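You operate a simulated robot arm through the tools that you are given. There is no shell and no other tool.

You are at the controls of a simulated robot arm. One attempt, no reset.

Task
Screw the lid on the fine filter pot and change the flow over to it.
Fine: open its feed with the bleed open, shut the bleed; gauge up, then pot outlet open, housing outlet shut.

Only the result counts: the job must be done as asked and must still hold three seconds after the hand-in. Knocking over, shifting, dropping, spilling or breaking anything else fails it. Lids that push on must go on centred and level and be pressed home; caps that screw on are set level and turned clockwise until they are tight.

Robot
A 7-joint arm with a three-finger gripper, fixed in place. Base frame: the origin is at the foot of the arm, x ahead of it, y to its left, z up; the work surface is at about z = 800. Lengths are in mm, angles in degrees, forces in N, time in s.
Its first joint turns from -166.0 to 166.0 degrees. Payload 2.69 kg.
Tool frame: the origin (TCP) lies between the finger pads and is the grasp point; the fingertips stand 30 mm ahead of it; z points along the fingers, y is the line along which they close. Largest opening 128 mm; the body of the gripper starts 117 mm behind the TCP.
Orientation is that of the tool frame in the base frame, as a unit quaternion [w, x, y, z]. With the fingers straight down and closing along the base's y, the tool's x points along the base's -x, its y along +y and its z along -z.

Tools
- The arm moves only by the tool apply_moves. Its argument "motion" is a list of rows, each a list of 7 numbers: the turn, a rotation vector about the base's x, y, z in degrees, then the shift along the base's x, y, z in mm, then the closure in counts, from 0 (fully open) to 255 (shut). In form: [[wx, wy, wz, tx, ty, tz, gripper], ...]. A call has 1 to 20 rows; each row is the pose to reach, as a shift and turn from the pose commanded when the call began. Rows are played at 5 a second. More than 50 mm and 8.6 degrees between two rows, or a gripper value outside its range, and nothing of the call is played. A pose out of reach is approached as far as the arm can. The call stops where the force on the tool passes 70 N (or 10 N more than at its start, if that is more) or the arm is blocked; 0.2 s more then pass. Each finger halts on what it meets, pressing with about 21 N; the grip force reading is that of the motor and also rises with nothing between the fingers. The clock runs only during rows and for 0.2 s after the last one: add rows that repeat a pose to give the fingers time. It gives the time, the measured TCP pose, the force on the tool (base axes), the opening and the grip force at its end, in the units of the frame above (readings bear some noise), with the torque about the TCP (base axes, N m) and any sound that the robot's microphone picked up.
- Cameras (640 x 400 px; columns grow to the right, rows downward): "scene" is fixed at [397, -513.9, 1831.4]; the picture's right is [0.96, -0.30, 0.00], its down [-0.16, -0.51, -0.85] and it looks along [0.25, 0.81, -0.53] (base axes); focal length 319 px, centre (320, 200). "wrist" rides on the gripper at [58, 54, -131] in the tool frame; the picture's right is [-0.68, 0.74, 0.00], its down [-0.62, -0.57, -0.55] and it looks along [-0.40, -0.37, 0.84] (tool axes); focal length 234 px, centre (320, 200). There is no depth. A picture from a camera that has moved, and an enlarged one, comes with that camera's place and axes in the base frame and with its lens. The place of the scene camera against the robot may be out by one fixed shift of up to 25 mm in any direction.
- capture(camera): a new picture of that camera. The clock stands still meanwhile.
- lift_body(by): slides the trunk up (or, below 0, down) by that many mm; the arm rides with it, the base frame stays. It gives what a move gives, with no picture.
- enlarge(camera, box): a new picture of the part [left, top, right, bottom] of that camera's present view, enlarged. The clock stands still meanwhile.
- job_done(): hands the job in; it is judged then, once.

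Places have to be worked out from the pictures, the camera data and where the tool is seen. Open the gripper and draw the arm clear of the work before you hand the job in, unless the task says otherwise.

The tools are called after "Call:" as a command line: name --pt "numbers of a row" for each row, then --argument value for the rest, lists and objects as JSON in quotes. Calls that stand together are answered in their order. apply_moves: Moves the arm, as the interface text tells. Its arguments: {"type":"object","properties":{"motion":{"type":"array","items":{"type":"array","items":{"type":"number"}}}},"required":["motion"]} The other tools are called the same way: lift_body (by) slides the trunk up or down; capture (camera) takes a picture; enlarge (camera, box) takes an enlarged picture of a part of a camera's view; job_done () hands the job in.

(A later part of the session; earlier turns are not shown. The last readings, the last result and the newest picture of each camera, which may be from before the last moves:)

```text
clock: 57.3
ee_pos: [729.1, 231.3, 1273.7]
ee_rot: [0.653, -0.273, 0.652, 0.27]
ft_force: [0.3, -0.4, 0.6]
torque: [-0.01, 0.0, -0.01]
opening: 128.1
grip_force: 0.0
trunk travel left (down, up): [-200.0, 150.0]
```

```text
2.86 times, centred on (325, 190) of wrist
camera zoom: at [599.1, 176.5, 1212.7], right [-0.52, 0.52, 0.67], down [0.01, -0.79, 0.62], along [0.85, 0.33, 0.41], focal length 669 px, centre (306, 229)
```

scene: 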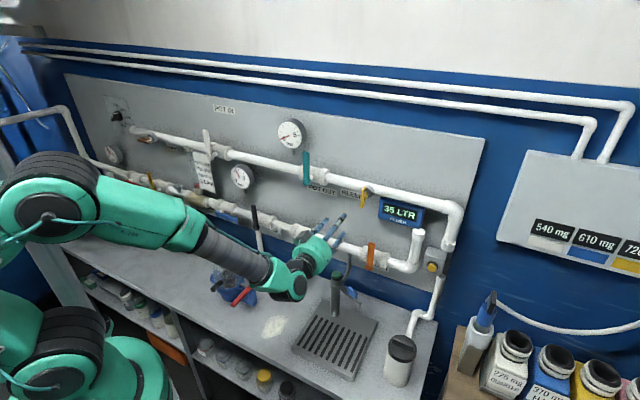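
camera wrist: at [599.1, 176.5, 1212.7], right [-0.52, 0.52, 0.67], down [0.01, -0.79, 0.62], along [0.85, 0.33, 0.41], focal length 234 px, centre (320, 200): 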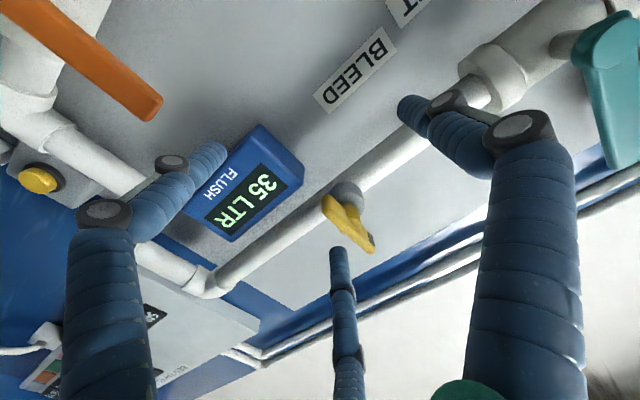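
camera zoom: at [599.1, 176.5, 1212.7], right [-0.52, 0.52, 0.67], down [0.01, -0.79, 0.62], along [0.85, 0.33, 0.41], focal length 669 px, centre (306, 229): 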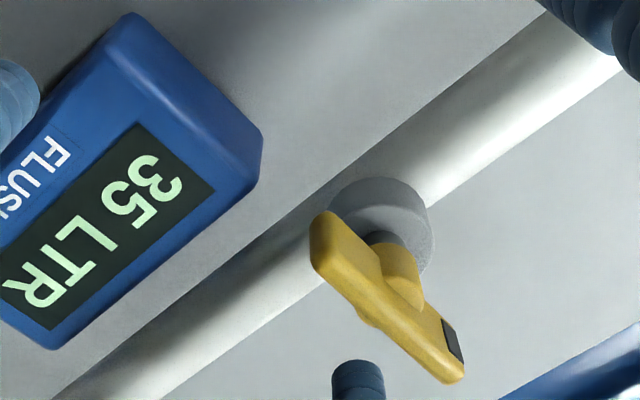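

The bleed is a T-handle on a boss, set upright across the pipe with a black mark on its upper end. I compare it with the RAW tap and other small taps at high zoom in the scene camera.

Call:
enlarge --camera "scene" --box '[128, 120, 178, 155]'

Call:
enlarge --camera "scene" --box '[345, 175, 385, 215]'

Call:
enlarge --camera "scene" --box '[90, 170, 150, 220]'

Call:
enlarge --camera "scene" --box '[190, 120, 240, 180]'

Call:
enlarge --camera "scene" --box '[270, 105, 330, 190]'

```text
11.43 times, centred on (153, 138) of scene
camera zoom: at [397.0, -513.9, 1831.4], right [0.96, -0.3, 0.0], down [-0.16, -0.51, -0.85], along [0.25, 0.81, -0.53], focal length 3650 px, centre (2229, 914)
```

zoom: 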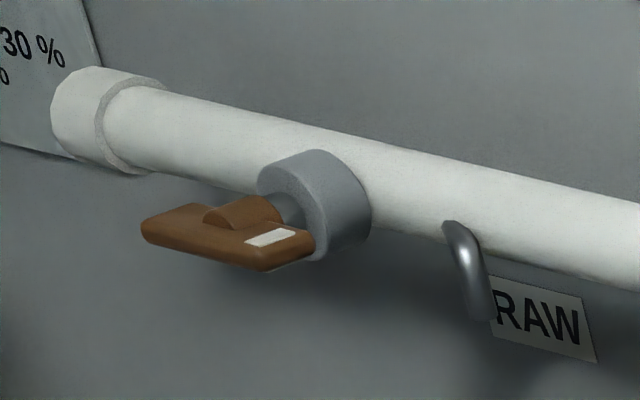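

```text
10.00 times, centred on (365, 195) of scene
camera zoom: at [397.0, -513.9, 1831.4], right [0.96, -0.3, 0.0], down [-0.16, -0.51, -0.85], along [0.25, 0.81, -0.53], focal length 3194 px, centre (-130, 250)
```

zoom: 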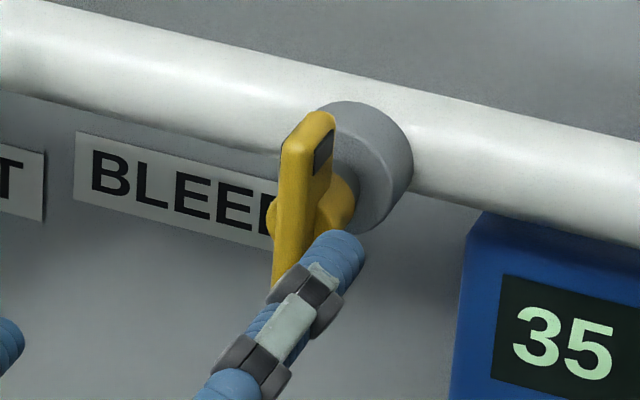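

```text
8.00 times, centred on (120, 195) of scene
camera zoom: at [397.0, -513.9, 1831.4], right [0.96, -0.3, 0.0], down [-0.16, -0.51, -0.85], along [0.25, 0.81, -0.53], focal length 2555 px, centre (1920, 240)
```

zoom: 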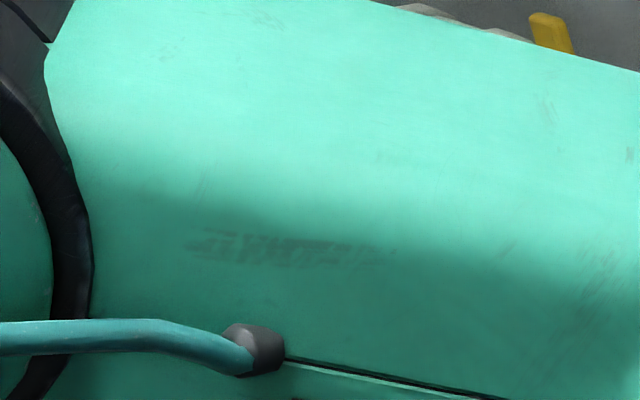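

```text
6.67 times, centred on (215, 150) of scene
camera zoom: at [397.0, -513.9, 1831.4], right [0.96, -0.3, 0.0], down [-0.16, -0.51, -0.85], along [0.25, 0.81, -0.53], focal length 2129 px, centre (1020, 533)
```

zoom: 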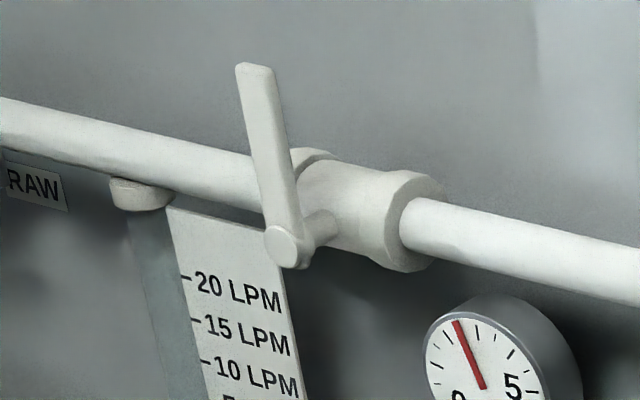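

```text
4.71 times, centred on (300, 148) of scene
camera zoom: at [397.0, -513.9, 1831.4], right [0.96, -0.3, 0.0], down [-0.16, -0.51, -0.85], along [0.25, 0.81, -0.53], focal length 1503 px, centre (414, 447)
```

zoom: 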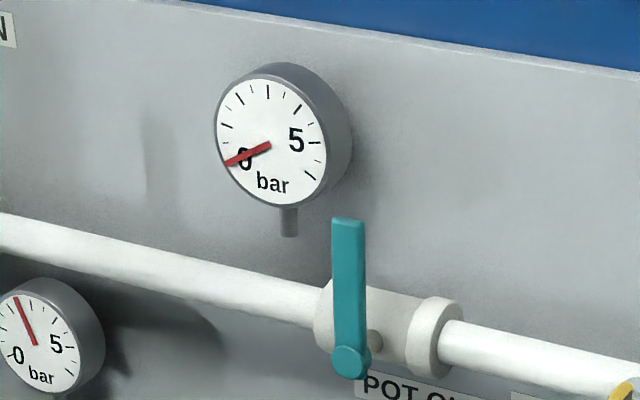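

RAW carries a white mark pointing along the pipe with a small silver spout near it; I look for comparable spouts near the other valves and under the bleed to settle which handle position means open.

Call:
enlarge --camera "scene" --box '[255, 205, 325, 260]'

Call:
enlarge --camera "scene" --box '[335, 180, 450, 250]'

Call:
enlarge --camera "scene" --box '[140, 160, 250, 230]'

Call:
enlarge --camera "wrist" --box '[300, 170, 400, 260]'

```text
7.27 times, centred on (290, 232) of scene
camera zoom: at [397.0, -513.9, 1831.4], right [0.96, -0.3, 0.0], down [-0.16, -0.51, -0.85], along [0.25, 0.81, -0.53], focal length 2323 px, centre (538, -36)
```

zoom: 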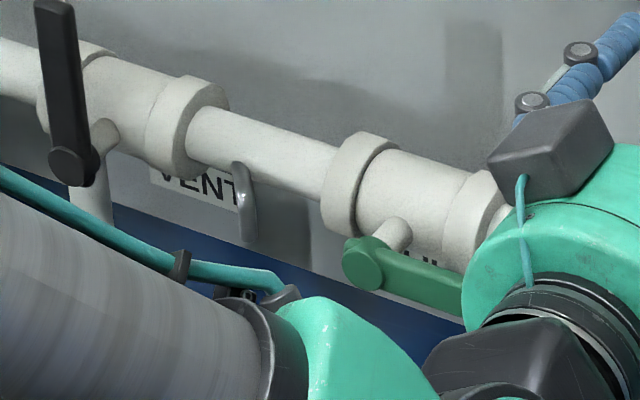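

```text
5.57 times, centred on (392, 215) of scene
camera zoom: at [397.0, -513.9, 1831.4], right [0.96, -0.3, 0.0], down [-0.16, -0.51, -0.85], along [0.25, 0.81, -0.53], focal length 1778 px, centre (-84, 116)
```

zoom: 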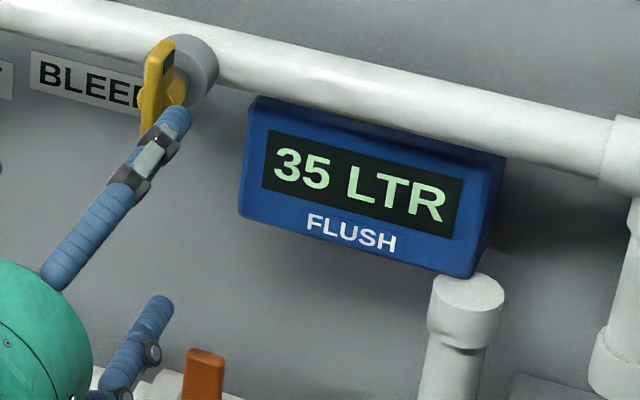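

```text
5.71 times, centred on (195, 195) of scene
camera zoom: at [397.0, -513.9, 1831.4], right [0.96, -0.3, 0.0], down [-0.16, -0.51, -0.85], along [0.25, 0.81, -0.53], focal length 1825 px, centre (1034, 229)
```

zoom: 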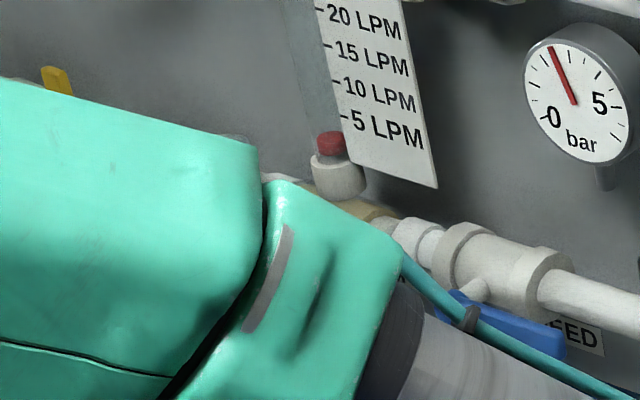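

```text
4.44 times, centred on (350, 215) of wrist
camera zoom: at [599.1, 176.5, 1212.7], right [-0.52, 0.52, 0.67], down [0.01, -0.79, 0.62], along [0.85, 0.33, 0.41], focal length 1041 px, centre (187, 133)
```

zoom: 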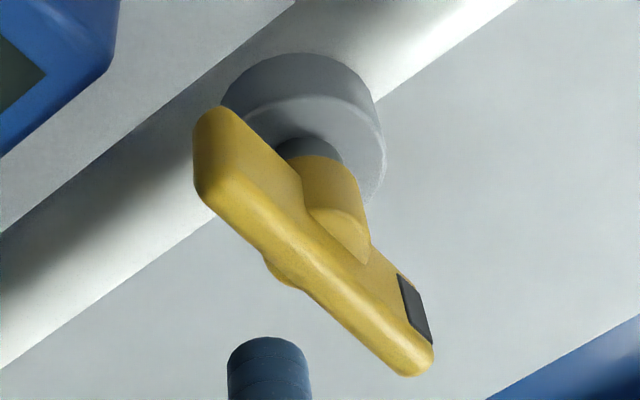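

Whether the upright bleed handle means open or shut is not certain from the pictures, so I will test it with care at the feed valve, watching the pot gauge. I first back off and travel left along the panel to look at the POT IN lever.

Call:
apply_moves --pt "0 0 0 -21 -21 0 60" --pt "0 0 0 -42 -42 0 120" --pt "0 0 0 -72 -12 0 120" --pt "0 0 0 -102 18 0 120" --pt "0 0 0 -132 48 0 120" --pt "0 0 0 -162 78 0 120" --pt "0 0 0 -192 108 0 120" --pt "0 0 0 -222 138 0 120" --pt "0 0 0 -252 168 0 120" --pt "0 0 0 -282 198 0 120" --pt "0 0 0 -312 228 0 120"

Call:
capture --camera "wrist"

Call:
capture --camera "scene"

```text
clock: 59.7
ee_pos: [480.9, 383.1, 1276.6]
ee_rot: [0.65, -0.278, 0.652, 0.274]
ft_force: [0.9, 0.6, -0.4]
torque: [0.05, -0.06, 0.0]
opening: 67.6
grip_force: 0.1
out of reach, approached as far as the arm can: row 9, 10, 11
trunk travel left (down, up): [-200.0, 150.0]
```

```text
taken
camera wrist: at [351.5, 326.1, 1219.3], right [-0.53, 0.52, 0.67], down [0.03, -0.78, 0.62], along [0.85, 0.35, 0.4], focal length 234 px, centre (320, 200)
```

wrist: 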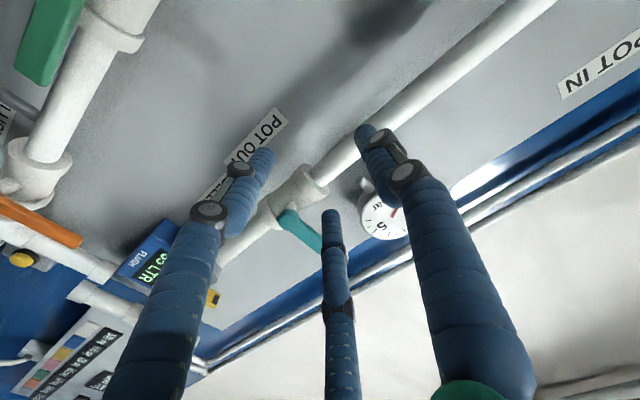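

```text
taken
```

scene: 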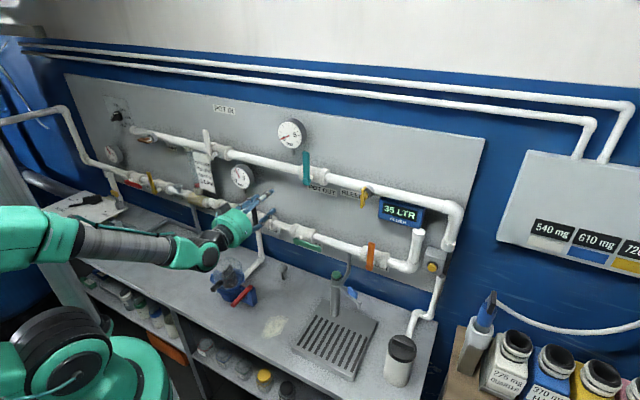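

The arm ran into a reach limit because it is too folded this close to its base. Triangulating the bleed and POT OUT handles puts the lever plane near d≈705 from the base; POT IN should be near s=-230. I extend outward a little and then try further left.

Call:
apply_moves --pt "0 0 0 14 14 0 120" --pt "0 0 0 28 28 0 120" --pt "0 0 0 4 52 0 120" --pt "0 0 0 -20 76 0 120" --pt "0 0 0 -44 100 0 120" --pt "0 0 0 -68 124 0 120" --pt "0 0 0 -92 148 0 120"

Call:
capture --camera "wrist"

```text
clock: 61.3
ee_pos: [504.3, 407.8, 1279.0]
ee_rot: [0.647, -0.284, 0.65, 0.279]
ft_force: [0.8, -0.1, -0.6]
torque: [-0.02, -0.02, 0.0]
opening: 67.9
grip_force: 0.1
out of reach, approached as far as the arm can: row 1, 2, 3, 4, 5, 6, 7
trunk travel left (down, up): [-200.0, 150.0]
```

```text
taken
camera wrist: at [374.5, 349.2, 1218.8], right [-0.54, 0.51, 0.67], down [0.04, -0.78, 0.62], along [0.84, 0.36, 0.4], focal length 234 px, centre (320, 200)
```

wrist: 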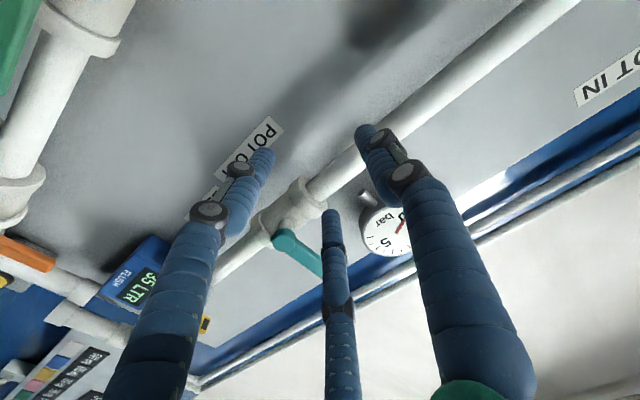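

A wrist limit blocks going left in this arm posture (the elbow has swung out to the left). I return to a high, tool-down posture so I can approach the left side afresh.

Call:
apply_moves --pt "0 0 0 -15 -15 30 120" --pt "-5.3 5.3 0 -25 -25 60 120" --pt "-10.6 10.6 0 -30 -30 90 120" --pt "-15.9 15.9 0 -35 -35 120 120" --pt "-21.2 21.2 0 -40 -40 150 120" --pt "-26.5 26.5 0 -45 -45 175 120" --pt "-31.8 31.8 0 -50 -50 200 120" --pt "-37.1 37.1 0 -50 -50 220 120" --pt "-42.4 42.4 0 -50 -50 240 120" --pt "-47.7 47.7 0 -50 -50 255 120" --pt "-53.0 53.0 0 -50 -50 265 120" --pt "-58.3 58.3 0 -50 -50 270 120" --pt "-63.6 63.6 0 -50 -50 270 120"

Call:
capture --camera "scene"

```text
clock: 64.1
ee_pos: [454.8, 359.4, 1549.6]
ee_rot: [-0.002, -0.385, 0.923, 0.0]
ft_force: [0.5, 0.9, 0.3]
torque: [-0.05, 0.08, -0.01]
opening: 67.3
grip_force: 0.2
out of reach, approached as far as the arm can: row 6
trunk travel left (down, up): [-200.0, 150.0]
```

```text
taken
```

scene: 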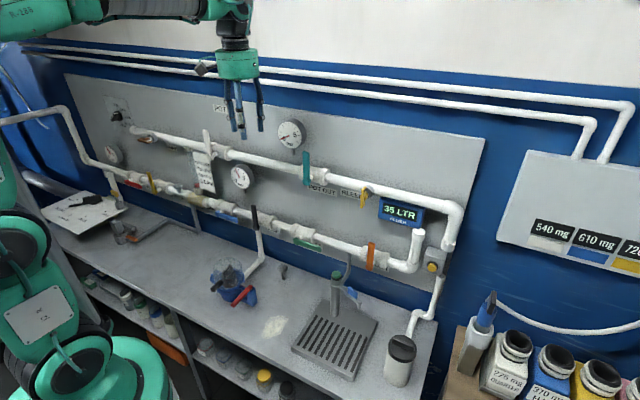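

Now I move left at height with the tool down, then tilt towards the wall in front of POT IN.

Call:
apply_moves --pt "0 0 0 -32 29 0 120" --pt "0 0 0 -64 57 0 120" --pt "0 0 0 -96 86 0 120" --pt "0 0 0 -128 114 0 120" --pt "0 0 0 -160 143 0 120" --pt "0 0 0 -192 171 0 120" --pt "0 0 0 -222 200 0 120" --pt "5.3 -5.3 0 -218 204 -10 120" --pt "10.6 -10.6 0 -214 208 -20 120" --pt "15.9 -15.9 0 -210 212 -30 120" --pt "21.2 -21.2 0 -206 216 -40 120" --pt "26.5 -26.5 0 -202 220 -50 120" --pt "31.8 -31.8 0 -198 224 -65 120" --pt "37.1 -37.1 0 -194 228 -80 120" --pt "42.4 -42.4 0 -194 228 -95 120" --pt "47.7 -47.7 0 -194 228 -115 120" --pt "53.0 -53.0 0 -194 228 -135 120" --pt "58.3 -58.3 0 -194 228 -155 120" --pt "63.6 -63.6 0 -194 228 -175 120"

Call:
capture --camera "scene"

Call:
capture --camera "wrist"

```text
clock: 68.1
ee_pos: [260.7, 588.6, 1375.9]
ee_rot: [0.653, -0.273, 0.652, 0.271]
ft_force: [-0.3, -0.1, 0.2]
torque: [0.0, 0.03, 0.02]
opening: 67.6
grip_force: 0.0
trunk travel left (down, up): [-200.0, 150.0]
```

```text
taken
```

scene: 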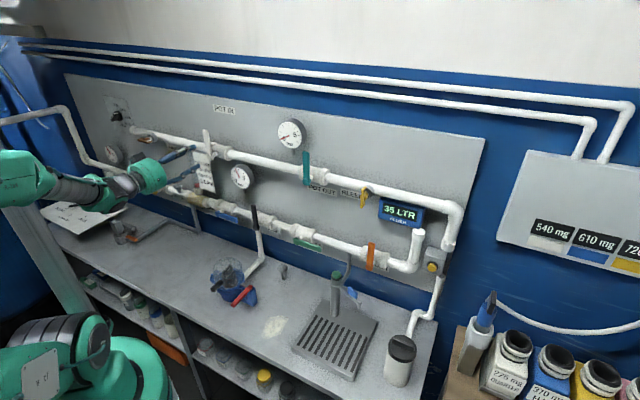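

```text
taken
camera wrist: at [129.3, 533.2, 1316.5], right [-0.52, 0.52, 0.67], down [0.01, -0.79, 0.62], along [0.85, 0.33, 0.41], focal length 234 px, centre (320, 200)
```

wrist: 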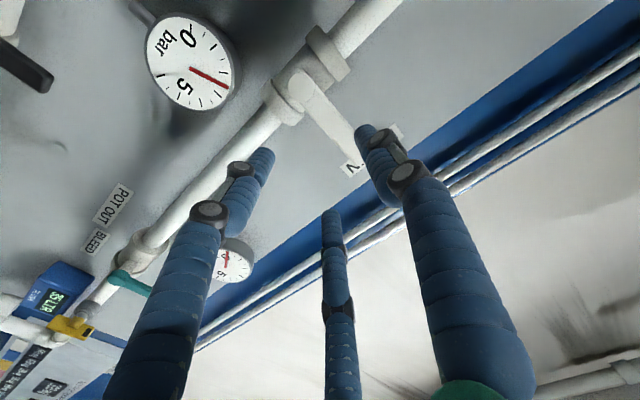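

That works: the tool faces the wall at s≈-232, and the POT IN lever is in view, with the pot gauge also visible. I enlarge the lever to locate its hub and tip.

Call:
enlarge --camera "wrist" --box '[250, 20, 410, 180]'

Call:
enlarge --camera "scene" --box '[150, 110, 250, 200]'

```text
2.50 times, centred on (330, 100) of wrist
camera zoom: at [129.3, 533.2, 1316.5], right [-0.52, 0.52, 0.67], down [0.01, -0.79, 0.62], along [0.85, 0.33, 0.41], focal length 585 px, centre (295, 450)
```

zoom: 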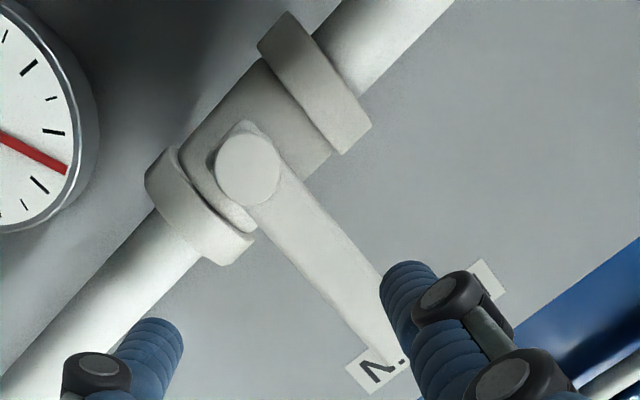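

```text
4.44 times, centred on (200, 155) of scene
camera zoom: at [397.0, -513.9, 1831.4], right [0.96, -0.3, 0.0], down [-0.16, -0.51, -0.85], along [0.25, 0.81, -0.53], focal length 1420 px, centre (853, 400)
```

zoom: 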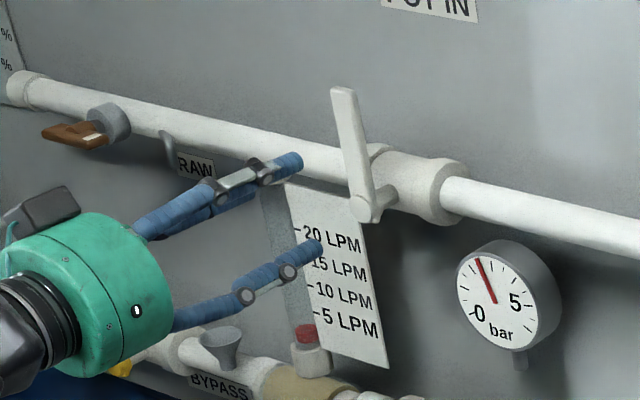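

The POT IN hub lies at about s=-250, d≈720, z≈1329, its lever upright and about 100 mm long. I approach with the fingers open astride the lever, about 67 mm above the hub, still short of it, to check alignment.

Call:
apply_moves --pt "0 0 0 -10 10 19 120" --pt "0 0 0 9 29 19 120" --pt "0 0 0 29 49 19 120" --pt "0 0 0 29 49 19 120"

Call:
capture --camera "wrist"

Call:
enlarge --camera "scene" --box '[150, 100, 250, 190]'

```text
clock: 69.1
ee_pos: [291.2, 638.0, 1395.9]
ee_rot: [0.653, -0.272, 0.653, 0.269]
ft_force: [0.3, 0.4, -0.7]
torque: [0.0, -0.01, -0.01]
opening: 67.6
grip_force: 0.1
trunk travel left (down, up): [-200.0, 150.0]
```

```text
taken
camera wrist: at [160.5, 582.3, 1335.9], right [-0.52, 0.52, 0.67], down [0.01, -0.79, 0.62], along [0.85, 0.33, 0.41], focal length 234 px, centre (320, 200)
```

wrist: 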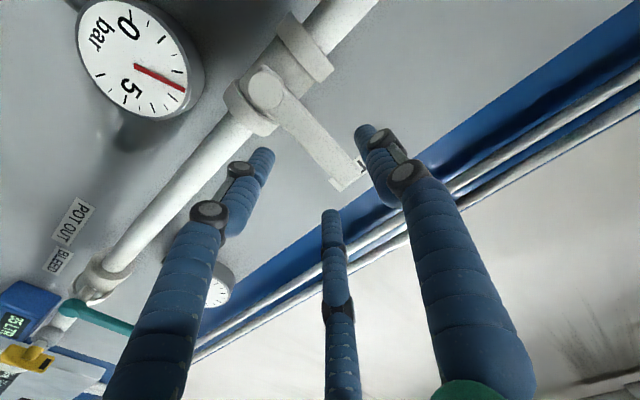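

```text
4.44 times, centred on (200, 145) of scene
camera zoom: at [397.0, -513.9, 1831.4], right [0.96, -0.3, 0.0], down [-0.16, -0.51, -0.85], along [0.25, 0.81, -0.53], focal length 1420 px, centre (853, 444)
```

zoom: 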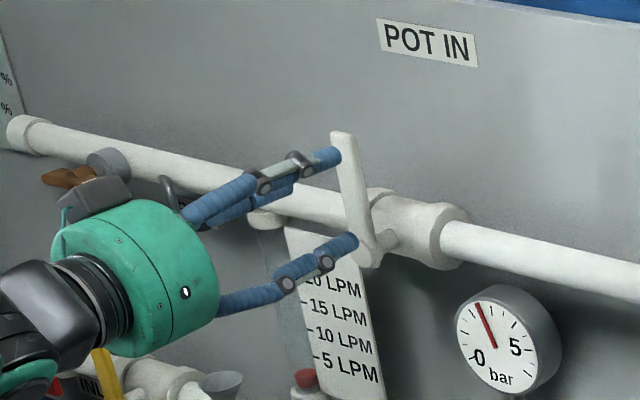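

I enlarge this second view to triangulate the hub and lever precisely.

Call:
enlarge --camera "wrist" --box '[220, 30, 390, 200]'

```text
2.35 times, centred on (305, 115) of wrist
camera zoom: at [160.5, 582.3, 1335.9], right [-0.52, 0.52, 0.67], down [0.01, -0.79, 0.62], along [0.85, 0.33, 0.41], focal length 551 px, centre (355, 400)
```

zoom: 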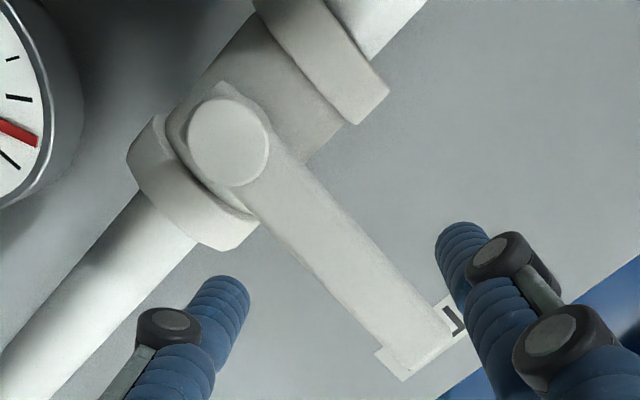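

Triangulation agrees: hub face at s=-250, d=720, z=1328; the lever is 106 mm long and stands between my fingers. I advance until the tips pass the lever by about 10 mm and narrow the fingers loosely around it.

Call:
apply_moves --pt "0 0 0 12 12 0 120" --pt "0 0 0 22 22 0 120" --pt "0 0 0 30 30 0 120" --pt "0 0 0 30 30 0 150" --pt "0 0 0 30 30 0 180" --pt "0 0 0 30 30 0 185" --pt "0 0 0 30 30 0 185"

Call:
capture --camera "wrist"

Call:
enlarge --camera "scene" --box '[170, 110, 250, 180]'

```text
clock: 70.7
ee_pos: [321.8, 667.6, 1395.5]
ee_rot: [0.654, -0.273, 0.653, 0.27]
ft_force: [7.6, -5.1, 2.9]
torque: [0.03, -0.11, -0.24]
opening: 38.5
grip_force: 2.8
trunk travel left (down, up): [-200.0, 150.0]
```

```text
taken
camera wrist: at [190.7, 611.9, 1336.4], right [-0.52, 0.52, 0.67], down [0.01, -0.79, 0.62], along [0.85, 0.33, 0.41], focal length 234 px, centre (320, 200)
```

wrist: 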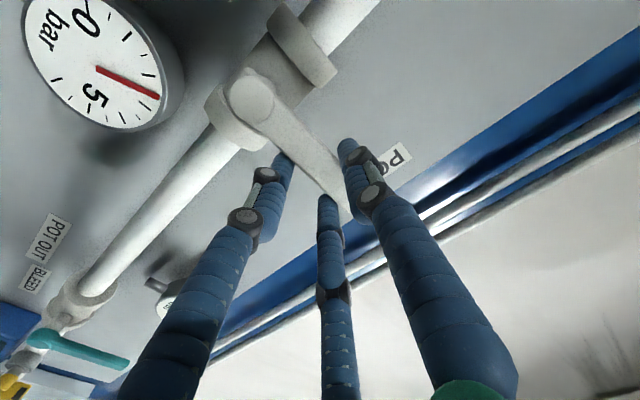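

```text
5.71 times, centred on (210, 145) of scene
camera zoom: at [397.0, -513.9, 1831.4], right [0.96, -0.3, 0.0], down [-0.16, -0.51, -0.85], along [0.25, 0.81, -0.53], focal length 1825 px, centre (949, 514)
```

zoom: 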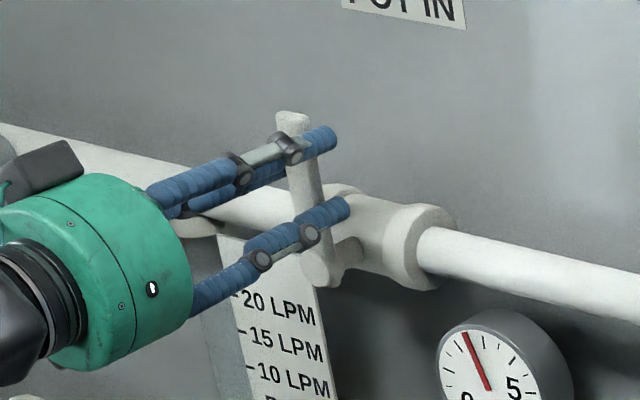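

The right fingers touch the lever, which is against its stop on that side, so it opens clockwise as expected. I close the fingers firmly on it.

Call:
apply_moves --pt "0 0 0 0.5 -0.5 0 210" --pt "0 0 0 1 -1 0 255" --pt "0 0 0 1 -1 0 255" --pt "0 0 0 1 -1 0 255"

Call:
enlarge --camera "wrist" --box '[100, 220, 260, 340]'

```text
clock: 71.7
ee_pos: [322.5, 665.6, 1395.3]
ee_rot: [0.653, -0.272, 0.653, 0.271]
ft_force: [9.8, 5.8, 4.5]
torque: [0.14, 0.23, -0.05]
opening: 35.8
grip_force: 45.1
trunk travel left (down, up): [-200.0, 150.0]
```

```text
3.33 times, centred on (180, 280) of wrist
camera zoom: at [191.0, 611.5, 1335.9], right [-0.52, 0.52, 0.67], down [0.01, -0.79, 0.62], along [0.85, 0.33, 0.4], focal length 781 px, centre (787, -67)
```

zoom: 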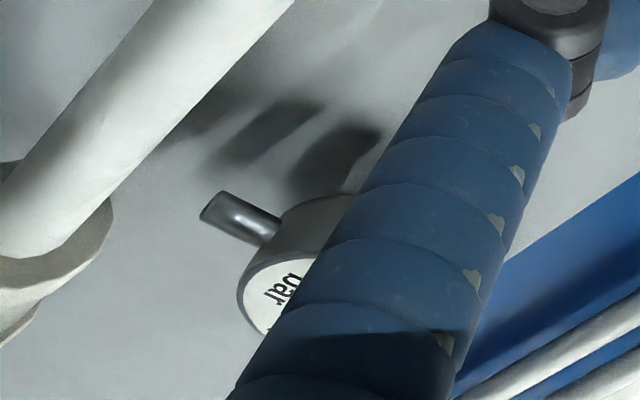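

The fingers hold the lever firmly. I crack the feed open by 24° only, then check the pot gauge and listen.

Call:
apply_moves --pt "2.83 2.83 0 3.3 -3.3 -0.6 255" --pt "5.66 5.66 0 6.6 -6.6 -1.5 255" --pt "8.49 8.49 0 9.9 -9.9 -2.7 255" --pt "11.3 11.3 0 13.0 -13.0 -4.2 255" --pt "14.1 14.1 0 16.1 -16.1 -6.0 255" --pt "17.0 17.0 0 19.1 -19.1 -8.2 255" --pt "17.0 17.0 0 19.1 -19.1 -8.2 255"

Call:
enlarge --camera "scene" --box '[270, 105, 330, 165]'

Call:
enlarge --camera "scene" --box '[170, 110, 250, 180]'

```text
clock: 73.3
ee_pos: [340.3, 649.0, 1387.6]
ee_rot: [0.583, -0.131, 0.695, 0.399]
ft_force: [1.5, 16.5, 9.1]
torque: [0.72, 0.57, 0.31]
opening: 35.8
grip_force: 44.8
trunk travel left (down, up): [-200.0, 150.0]
```

```text
6.67 times, centred on (300, 135) of scene
camera zoom: at [397.0, -513.9, 1831.4], right [0.96, -0.3, 0.0], down [-0.16, -0.51, -0.85], along [0.25, 0.81, -0.53], focal length 2129 px, centre (453, 633)
```

zoom: 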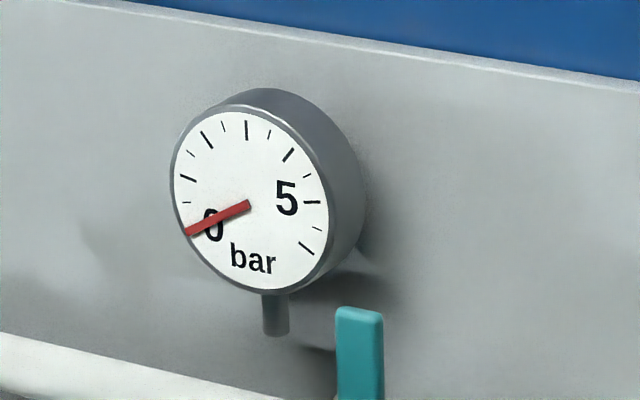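

```text
5.71 times, centred on (210, 145) of scene
camera zoom: at [397.0, -513.9, 1831.4], right [0.96, -0.3, 0.0], down [-0.16, -0.51, -0.85], along [0.25, 0.81, -0.53], focal length 1825 px, centre (949, 514)
```

zoom: 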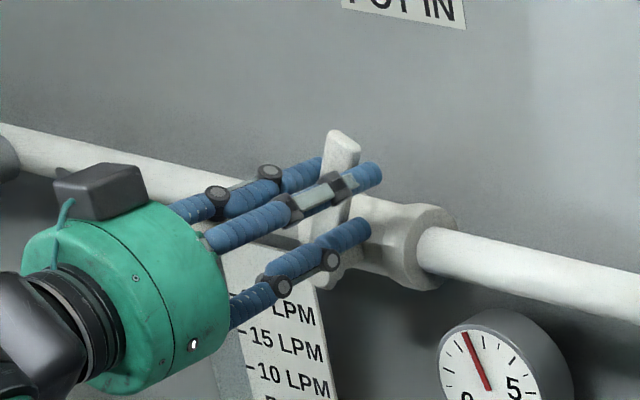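

The lever follows; gauge still at 0 and no sound. I hold a moment, then look again.

Call:
apply_moves --pt "0 0 0 0 0 0 255" --pt "0 0 0 0 0 0 255" --pt "0 0 0 0 0 0 255" --pt "0 0 0 0 0 0 255" --pt "0 0 0 0 0 0 255" --pt "0 0 0 0 0 0 255"

Call:
enlarge --camera "scene" --box '[270, 105, 330, 165]'

Call:
enlarge --camera "scene" --box '[335, 170, 400, 230]'

```text
clock: 74.7
ee_pos: [341.1, 647.6, 1387.7]
ee_rot: [0.583, -0.131, 0.695, 0.4]
ft_force: [1.2, 16.2, 10.7]
torque: [0.8, 0.5, 0.18]
opening: 35.9
grip_force: 44.9
trunk travel left (down, up): [-200.0, 150.0]
```

```text
6.67 times, centred on (300, 135) of scene
camera zoom: at [397.0, -513.9, 1831.4], right [0.96, -0.3, 0.0], down [-0.16, -0.51, -0.85], along [0.25, 0.81, -0.53], focal length 2129 px, centre (453, 633)
```

zoom: 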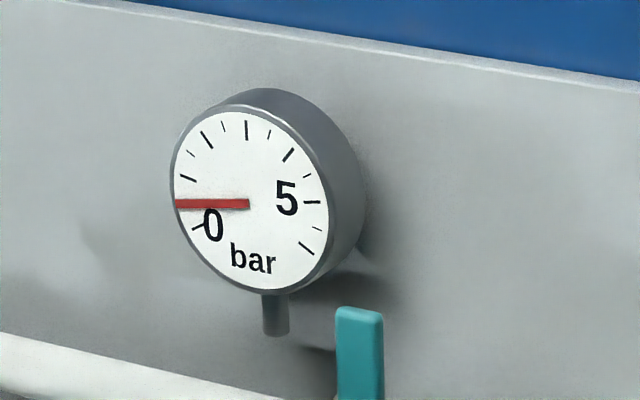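

```text
6.67 times, centred on (368, 200) of scene
camera zoom: at [397.0, -513.9, 1831.4], right [0.96, -0.3, 0.0], down [-0.16, -0.51, -0.85], along [0.25, 0.81, -0.53], focal length 2129 px, centre (3, 200)
```

zoom: 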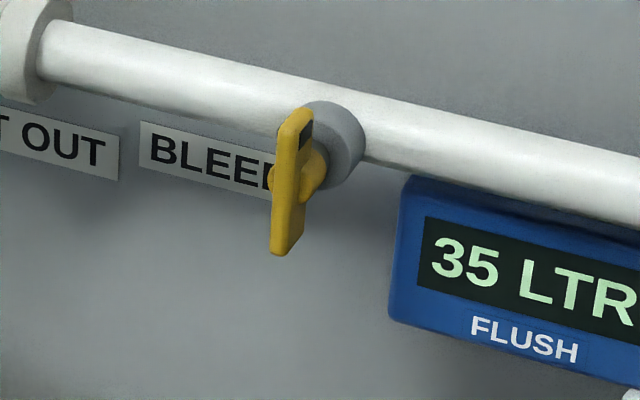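

The needle has risen to about 0.5 bar. I need to know whether it settles (bleed passing) or keeps climbing (bleed shut): I hold one more second.

Call:
apply_moves --pt "0 0 0 0 0 0 255" --pt "0 0 0 0 0 0 255" --pt "0 0 0 0 0 0 255" --pt "0 0 0 0 0 0 255"

Call:
enlarge --camera "scene" --box '[270, 105, 330, 165]'

```text
clock: 75.7
ee_pos: [341.3, 647.1, 1386.1]
ee_rot: [0.583, -0.13, 0.695, 0.4]
ft_force: [2.2, 16.1, 10.6]
torque: [0.77, 0.52, 0.16]
opening: 35.6
grip_force: 44.7
trunk travel left (down, up): [-200.0, 150.0]
```

```text
6.67 times, centred on (300, 135) of scene
camera zoom: at [397.0, -513.9, 1831.4], right [0.96, -0.3, 0.0], down [-0.16, -0.51, -0.85], along [0.25, 0.81, -0.53], focal length 2129 px, centre (453, 633)
```

zoom: 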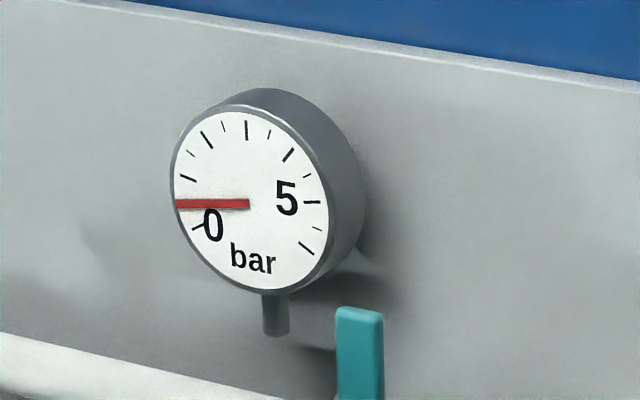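

The gauge settled at about half a bar instead of climbing, which points to the bleed passing water (open). As a further check I open the feed a little more and see whether the gauge stays low.

Call:
apply_moves --pt "2.83 2.83 0 2.9 -2.9 -2.4 255" --pt "5.66 5.66 0 5.6 -5.6 -5.1 255" --pt "8.5 8.5 0 8.2 -8.2 -8.1 255" --pt "11.3 11.3 0 10.6 -10.6 -11.3 255" --pt "11.3 11.3 0 10.6 -10.6 -11.3 255" --pt "11.3 11.3 0 10.6 -10.6 -11.3 255" --pt "11.3 11.3 0 10.6 -10.6 -11.3 255"

Call:
enlarge --camera "scene" --box '[270, 105, 330, 165]'

Call:
enlarge --camera "scene" --box '[170, 110, 250, 180]'

```text
clock: 76.9
ee_pos: [345.3, 636.2, 1379.9]
ee_rot: [0.522, -0.032, 0.719, 0.457]
ft_force: [34.7, 11.4, -14.8]
torque: [-0.36, -1.6, -1.07]
opening: 37.5
grip_force: 45.1
out of reach, approached as far as the arm can: row 3, 4, 5
trunk travel left (down, up): [-200.0, 150.0]
stopped in row 5: the force on the tool passed its limit at 70 N (the readings are from after the stop); the commanded pose is now the measured one
```

```text
6.67 times, centred on (300, 135) of scene
camera zoom: at [397.0, -513.9, 1831.4], right [0.96, -0.3, 0.0], down [-0.16, -0.51, -0.85], along [0.25, 0.81, -0.53], focal length 2129 px, centre (453, 633)
```

zoom: 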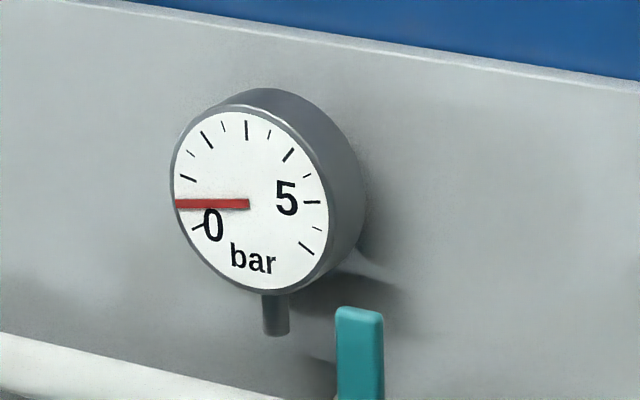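

```text
5.71 times, centred on (210, 145) of scene
camera zoom: at [397.0, -513.9, 1831.4], right [0.96, -0.3, 0.0], down [-0.16, -0.51, -0.85], along [0.25, 0.81, -0.53], focal length 1825 px, centre (949, 514)
```

zoom: 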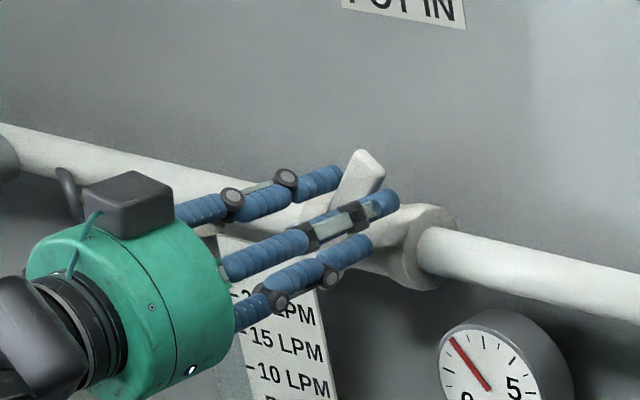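

The gauge stays at half a bar with the feed further open, so the upright bleed handle is indeed open. The wrist cannot roll further here, so I let go of the lever and will push it the rest of the way with closed fingers.

Call:
apply_moves --pt "0 0 0 0 0 0 200" --pt "0 0 0 0 0 0 150" --pt "0 0 0 0 0 0 110" --pt "0 0 0 0 0 0 100"

Call:
enlarge --camera "scene" --box '[170, 110, 250, 180]'

```text
clock: 77.9
ee_pos: [340.2, 635.4, 1384.9]
ee_rot: [0.522, -0.034, 0.716, 0.462]
ft_force: [-0.6, 0.6, 0.4]
torque: [-0.03, 0.0, -0.03]
opening: 78.0
grip_force: 0.0
trunk travel left (down, up): [-200.0, 150.0]
```

```text
5.71 times, centred on (210, 145) of scene
camera zoom: at [397.0, -513.9, 1831.4], right [0.96, -0.3, 0.0], down [-0.16, -0.51, -0.85], along [0.25, 0.81, -0.53], focal length 1825 px, centre (949, 514)
```

zoom: 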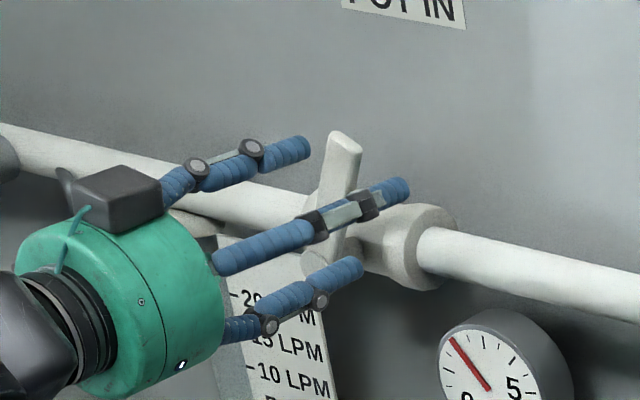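

The lever sits at about 20° now. I back straight out, undo the roll, close the fingers and take station at the left of the lever, 65 mm short of the push depth.

Call:
apply_moves --pt "0 0 0 -21 -21 0 90" --pt "0 0 0 -42 -42 0 90" --pt "0 0 0 -55 -55 0 120" --pt "-5.5 -5.5 0 -58 -40 6 200" --pt "-11 -11 0 -62 -30 12 255" --pt "-16.5 -16.5 0 -66 -20 18 255" --pt "-22 -22 0 -70 -8 26 255" --pt "-27.4 -27.4 0 -76.4 6 33 255" --pt "-27.4 -27.4 0 -76.4 6 33 255"

Call:
capture --camera "wrist"

Call:
enlarge --camera "scene" --box '[170, 110, 250, 180]'

```text
clock: 79.9
ee_pos: [265.3, 641.6, 1417.7]
ee_rot: [0.654, -0.262, 0.661, 0.259]
ft_force: [0.5, 1.0, -0.3]
torque: [0.02, -0.01, -0.02]
opening: 2.3
grip_force: 20.9
trunk travel left (down, up): [-200.0, 150.0]
```

```text
taken
camera wrist: at [131.1, 590.7, 1360.4], right [-0.5, 0.54, 0.68], down [-0.01, -0.78, 0.62], along [0.87, 0.31, 0.39], focal length 234 px, centre (320, 200)
```

wrist: 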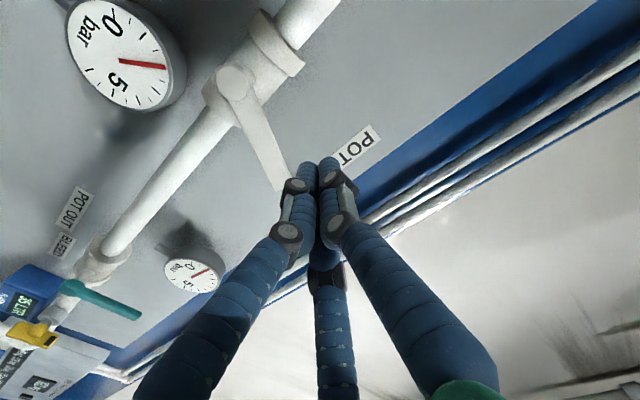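

```text
5.71 times, centred on (210, 145) of scene
camera zoom: at [397.0, -513.9, 1831.4], right [0.96, -0.3, 0.0], down [-0.16, -0.51, -0.85], along [0.25, 0.81, -0.53], focal length 1825 px, centre (949, 514)
```

zoom: 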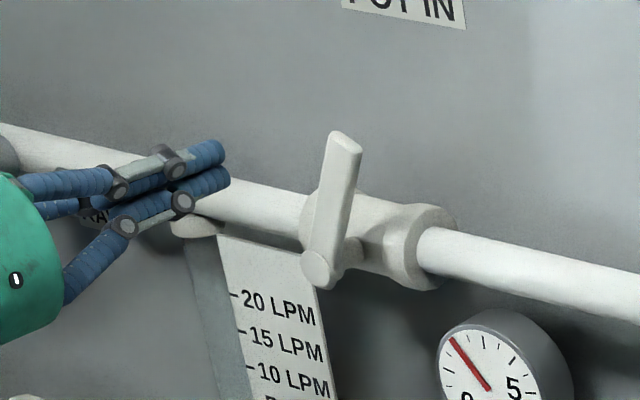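

The lever stands at about 22°. I advance the closed fingers to lever depth on its left side, then push it round along the arc about the hub to 60° first.

Call:
apply_moves --pt "0 0 0 22 22 0 255" --pt "0 0 0 45.3 45.3 -5.9 255" --pt "0 0 0 56.5 34.1 -4.6 255" --pt "0 0 0 66.9 23.7 -5.9 255" --pt "0 0 0 77 13.6 -9.8 255" --pt "0 0 0 86.6 4 -16.1 255" --pt "0 0 0 95.2 -4.6 -24.6 255" --pt "0 0 0 95.2 -4.6 -24.6 255"

Call:
enlarge --camera "scene" --box '[170, 110, 250, 180]'

Call:
enlarge --camera "scene" --box '[270, 105, 330, 165]'

```text
clock: 81.7
ee_pos: [359.9, 639.3, 1393.1]
ee_rot: [0.653, -0.262, 0.661, 0.259]
ft_force: [-1.0, 0.5, -0.3]
torque: [0.02, 0.01, 0.05]
opening: 2.1
grip_force: 21.1
trunk travel left (down, up): [-200.0, 150.0]
```

```text
5.71 times, centred on (210, 145) of scene
camera zoom: at [397.0, -513.9, 1831.4], right [0.96, -0.3, 0.0], down [-0.16, -0.51, -0.85], along [0.25, 0.81, -0.53], focal length 1825 px, centre (949, 514)
```

zoom: 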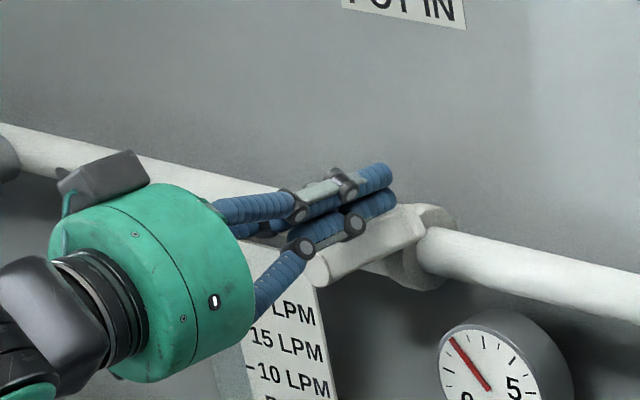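

```text
6.67 times, centred on (300, 135) of scene
camera zoom: at [397.0, -513.9, 1831.4], right [0.96, -0.3, 0.0], down [-0.16, -0.51, -0.85], along [0.25, 0.81, -0.53], focal length 2129 px, centre (453, 633)
```

zoom: 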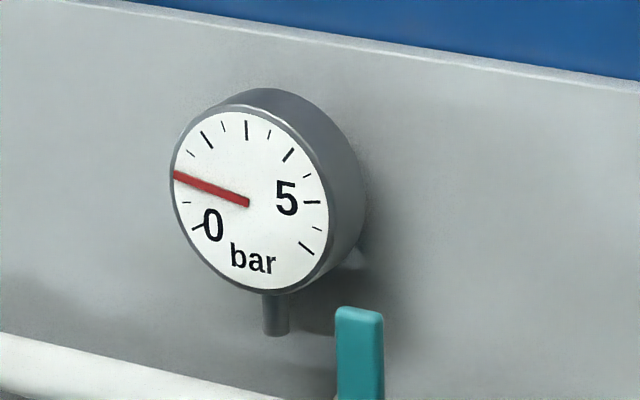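

The lever is at about 62°; the pot gauge reads about 1 bar while the neighbouring gauge has dipped, which again shows water flowing through the open bleed. I push the feed lever fully home to 90°.

Call:
apply_moves --pt "0 0 0 4 -4 -5 255" --pt "0 0 0 7.4 -7.4 -10.4 255" --pt "0 0 0 10.6 -10.6 -16.4 255" --pt "0 0 0 13.4 -13.4 -22.6 255" --pt "0 0 0 15.8 -15.8 -29.3 255" --pt "0 0 0 17.8 -17.8 -36.1 255" --pt "0 0 0 18.5 -18.5 -39 255" --pt "0 0 0 18.5 -18.5 -39 255"

Call:
enlarge --camera "scene" --box '[170, 110, 250, 180]'

Call:
enlarge --camera "scene" --box '[270, 105, 330, 165]'

```text
clock: 83.5
ee_pos: [378.6, 619.6, 1356.5]
ee_rot: [0.654, -0.261, 0.66, 0.26]
ft_force: [0.1, 6.1, 17.0]
torque: [0.23, -0.26, 0.09]
opening: 2.1
grip_force: 21.5
trunk travel left (down, up): [-200.0, 150.0]
```

```text
5.71 times, centred on (210, 145) of scene
camera zoom: at [397.0, -513.9, 1831.4], right [0.96, -0.3, 0.0], down [-0.16, -0.51, -0.85], along [0.25, 0.81, -0.53], focal length 1825 px, centre (949, 514)
```

zoom: 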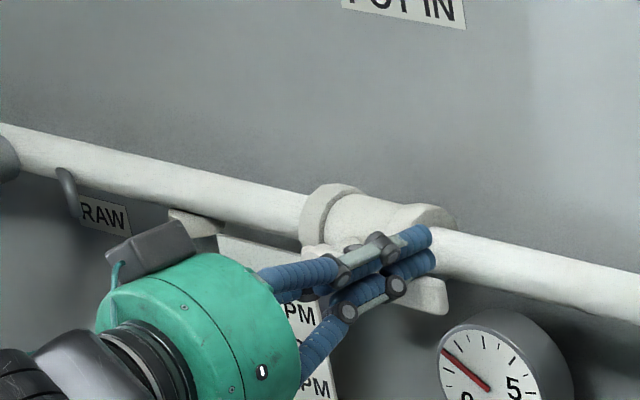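

```text
6.67 times, centred on (300, 135) of scene
camera zoom: at [397.0, -513.9, 1831.4], right [0.96, -0.3, 0.0], down [-0.16, -0.51, -0.85], along [0.25, 0.81, -0.53], focal length 2129 px, centre (453, 633)
```

zoom: 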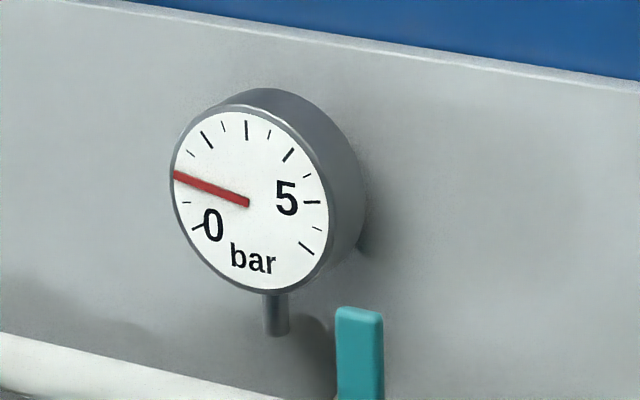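

The feed lever lies in line with the pipe against its stop. Now I back off and travel right along the panel to shut the bleed.

Call:
apply_moves --pt "0 0 0 0 0 6 255" --pt "0 0 0 -30 -30 10 255" --pt "0 0 0 -60 -60 14 255" --pt "0 0 0 -28 -92 14 255" --pt "0 0 0 4 -124 14 255" --pt "0 0 0 36 -156 14 255" --pt "0 0 0 68 -188 14 255" --pt "0 0 0 100 -220 14 255" --pt "0 0 0 132 -252 14 255" --pt "0 0 0 164 -284 14 255" --pt "0 0 0 196 -316 14 255" --pt "0 0 0 228 -348 14 255" --pt "0 0 0 258 -378 14 255"

Call:
capture --camera "wrist"

Call:
capture --camera "scene"

```text
clock: 86.3
ee_pos: [442.2, 416.0, 1370.4]
ee_rot: [0.655, -0.254, 0.667, 0.25]
ft_force: [-0.3, 0.2, 0.3]
torque: [-0.02, 0.03, -0.03]
opening: 2.1
grip_force: 20.9
out of reach, approached as far as the arm can: row 7, 8, 9, 10, 11, 12, 13
trunk travel left (down, up): [-200.0, 150.0]
```

```text
taken
camera wrist: at [308.3, 367.7, 1312.9], right [-0.48, 0.56, 0.68], down [-0.02, -0.78, 0.62], along [0.88, 0.28, 0.39], focal length 234 px, centre (320, 200)
```

wrist: 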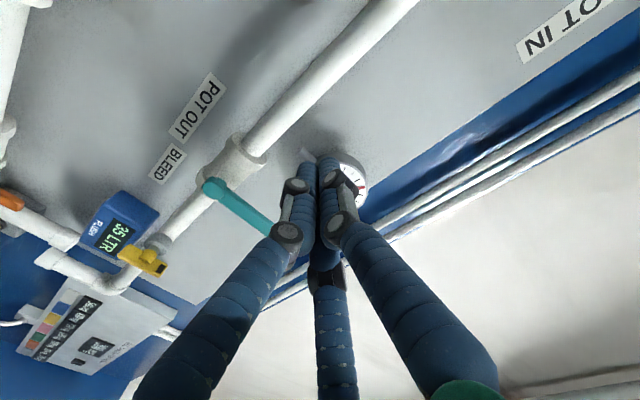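

```text
taken
```

scene: 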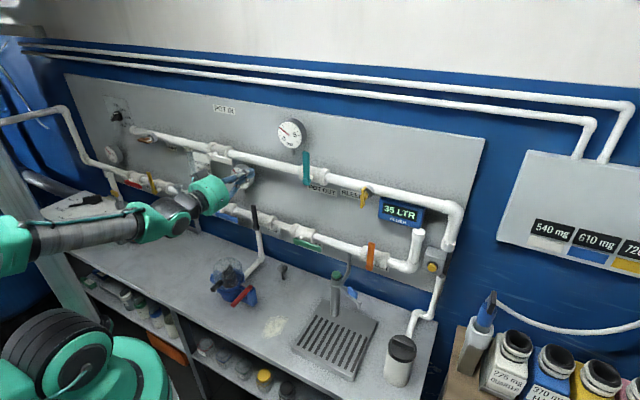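

The same wrist limit lies between left and right, so I swing through a raised, tool-down posture again to get over to the bleed.

Call:
apply_moves --pt "-5.1 5.4 0.2 -10 -10 15 255" --pt "-10.2 10.8 0.4 -18 -18 32 255" --pt "-15.3 16.2 0.6 -20 -26 50 255" --pt "-20.4 21.6 0.9 -15 -38 68 255" --pt "-25.5 27.0 1.1 -8 -50 84 255" --pt "-30.5 32.3 1.3 3 -64 98 255" --pt "-35.6 37.7 1.5 16 -80 108 255" --pt "-40.7 43.1 1.7 30 -96 112 255" --pt "-45.8 48.5 2.0 46 -112 112 255" --pt "-50.9 53.9 2.2 62 -128 112 255" --pt "-56.0 59.3 2.4 78 -145 112 255" --pt "-61.1 64.65 2.6 95 -161 112 255"

```text
clock: 88.9
ee_pos: [537.6, 259.0, 1476.4]
ee_rot: [0.009, -0.379, 0.915, 0.138]
ft_force: [0.5, -0.9, 0.1]
torque: [0.07, 0.04, 0.01]
opening: 2.4
grip_force: 21.2
out of reach, approached as far as the arm can: row 4, 5, 6, 7, 8, 9, 10, 11, 12
trunk travel left (down, up): [-200.0, 150.0]
```

Position reached but with a 16° tilt left over. I finish levelling the tool here.

Call:
apply_moves --pt "-5 -1.7 0 8 -10 0 255" --pt "-10 -3.4 0 16 -20 0 255" --pt "-15.1 -5.1 0 24 -30 0 255" --pt "-15.1 -5.1 0 24 -30 0 255"

Call:
capture --camera "scene"

```text
clock: 89.9
ee_pos: [553.3, 236.0, 1464.5]
ee_rot: [0.02, -0.379, 0.915, 0.135]
ft_force: [0.3, -0.3, -0.6]
torque: [0.05, 0.01, 0.02]
opening: 2.5
grip_force: 20.9
out of reach, approached as far as the arm can: row 1, 2, 3, 4
trunk travel left (down, up): [-200.0, 150.0]
```

```text
taken
```

scene: 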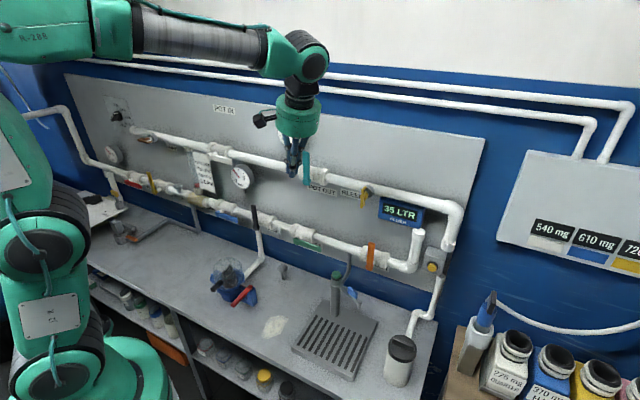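

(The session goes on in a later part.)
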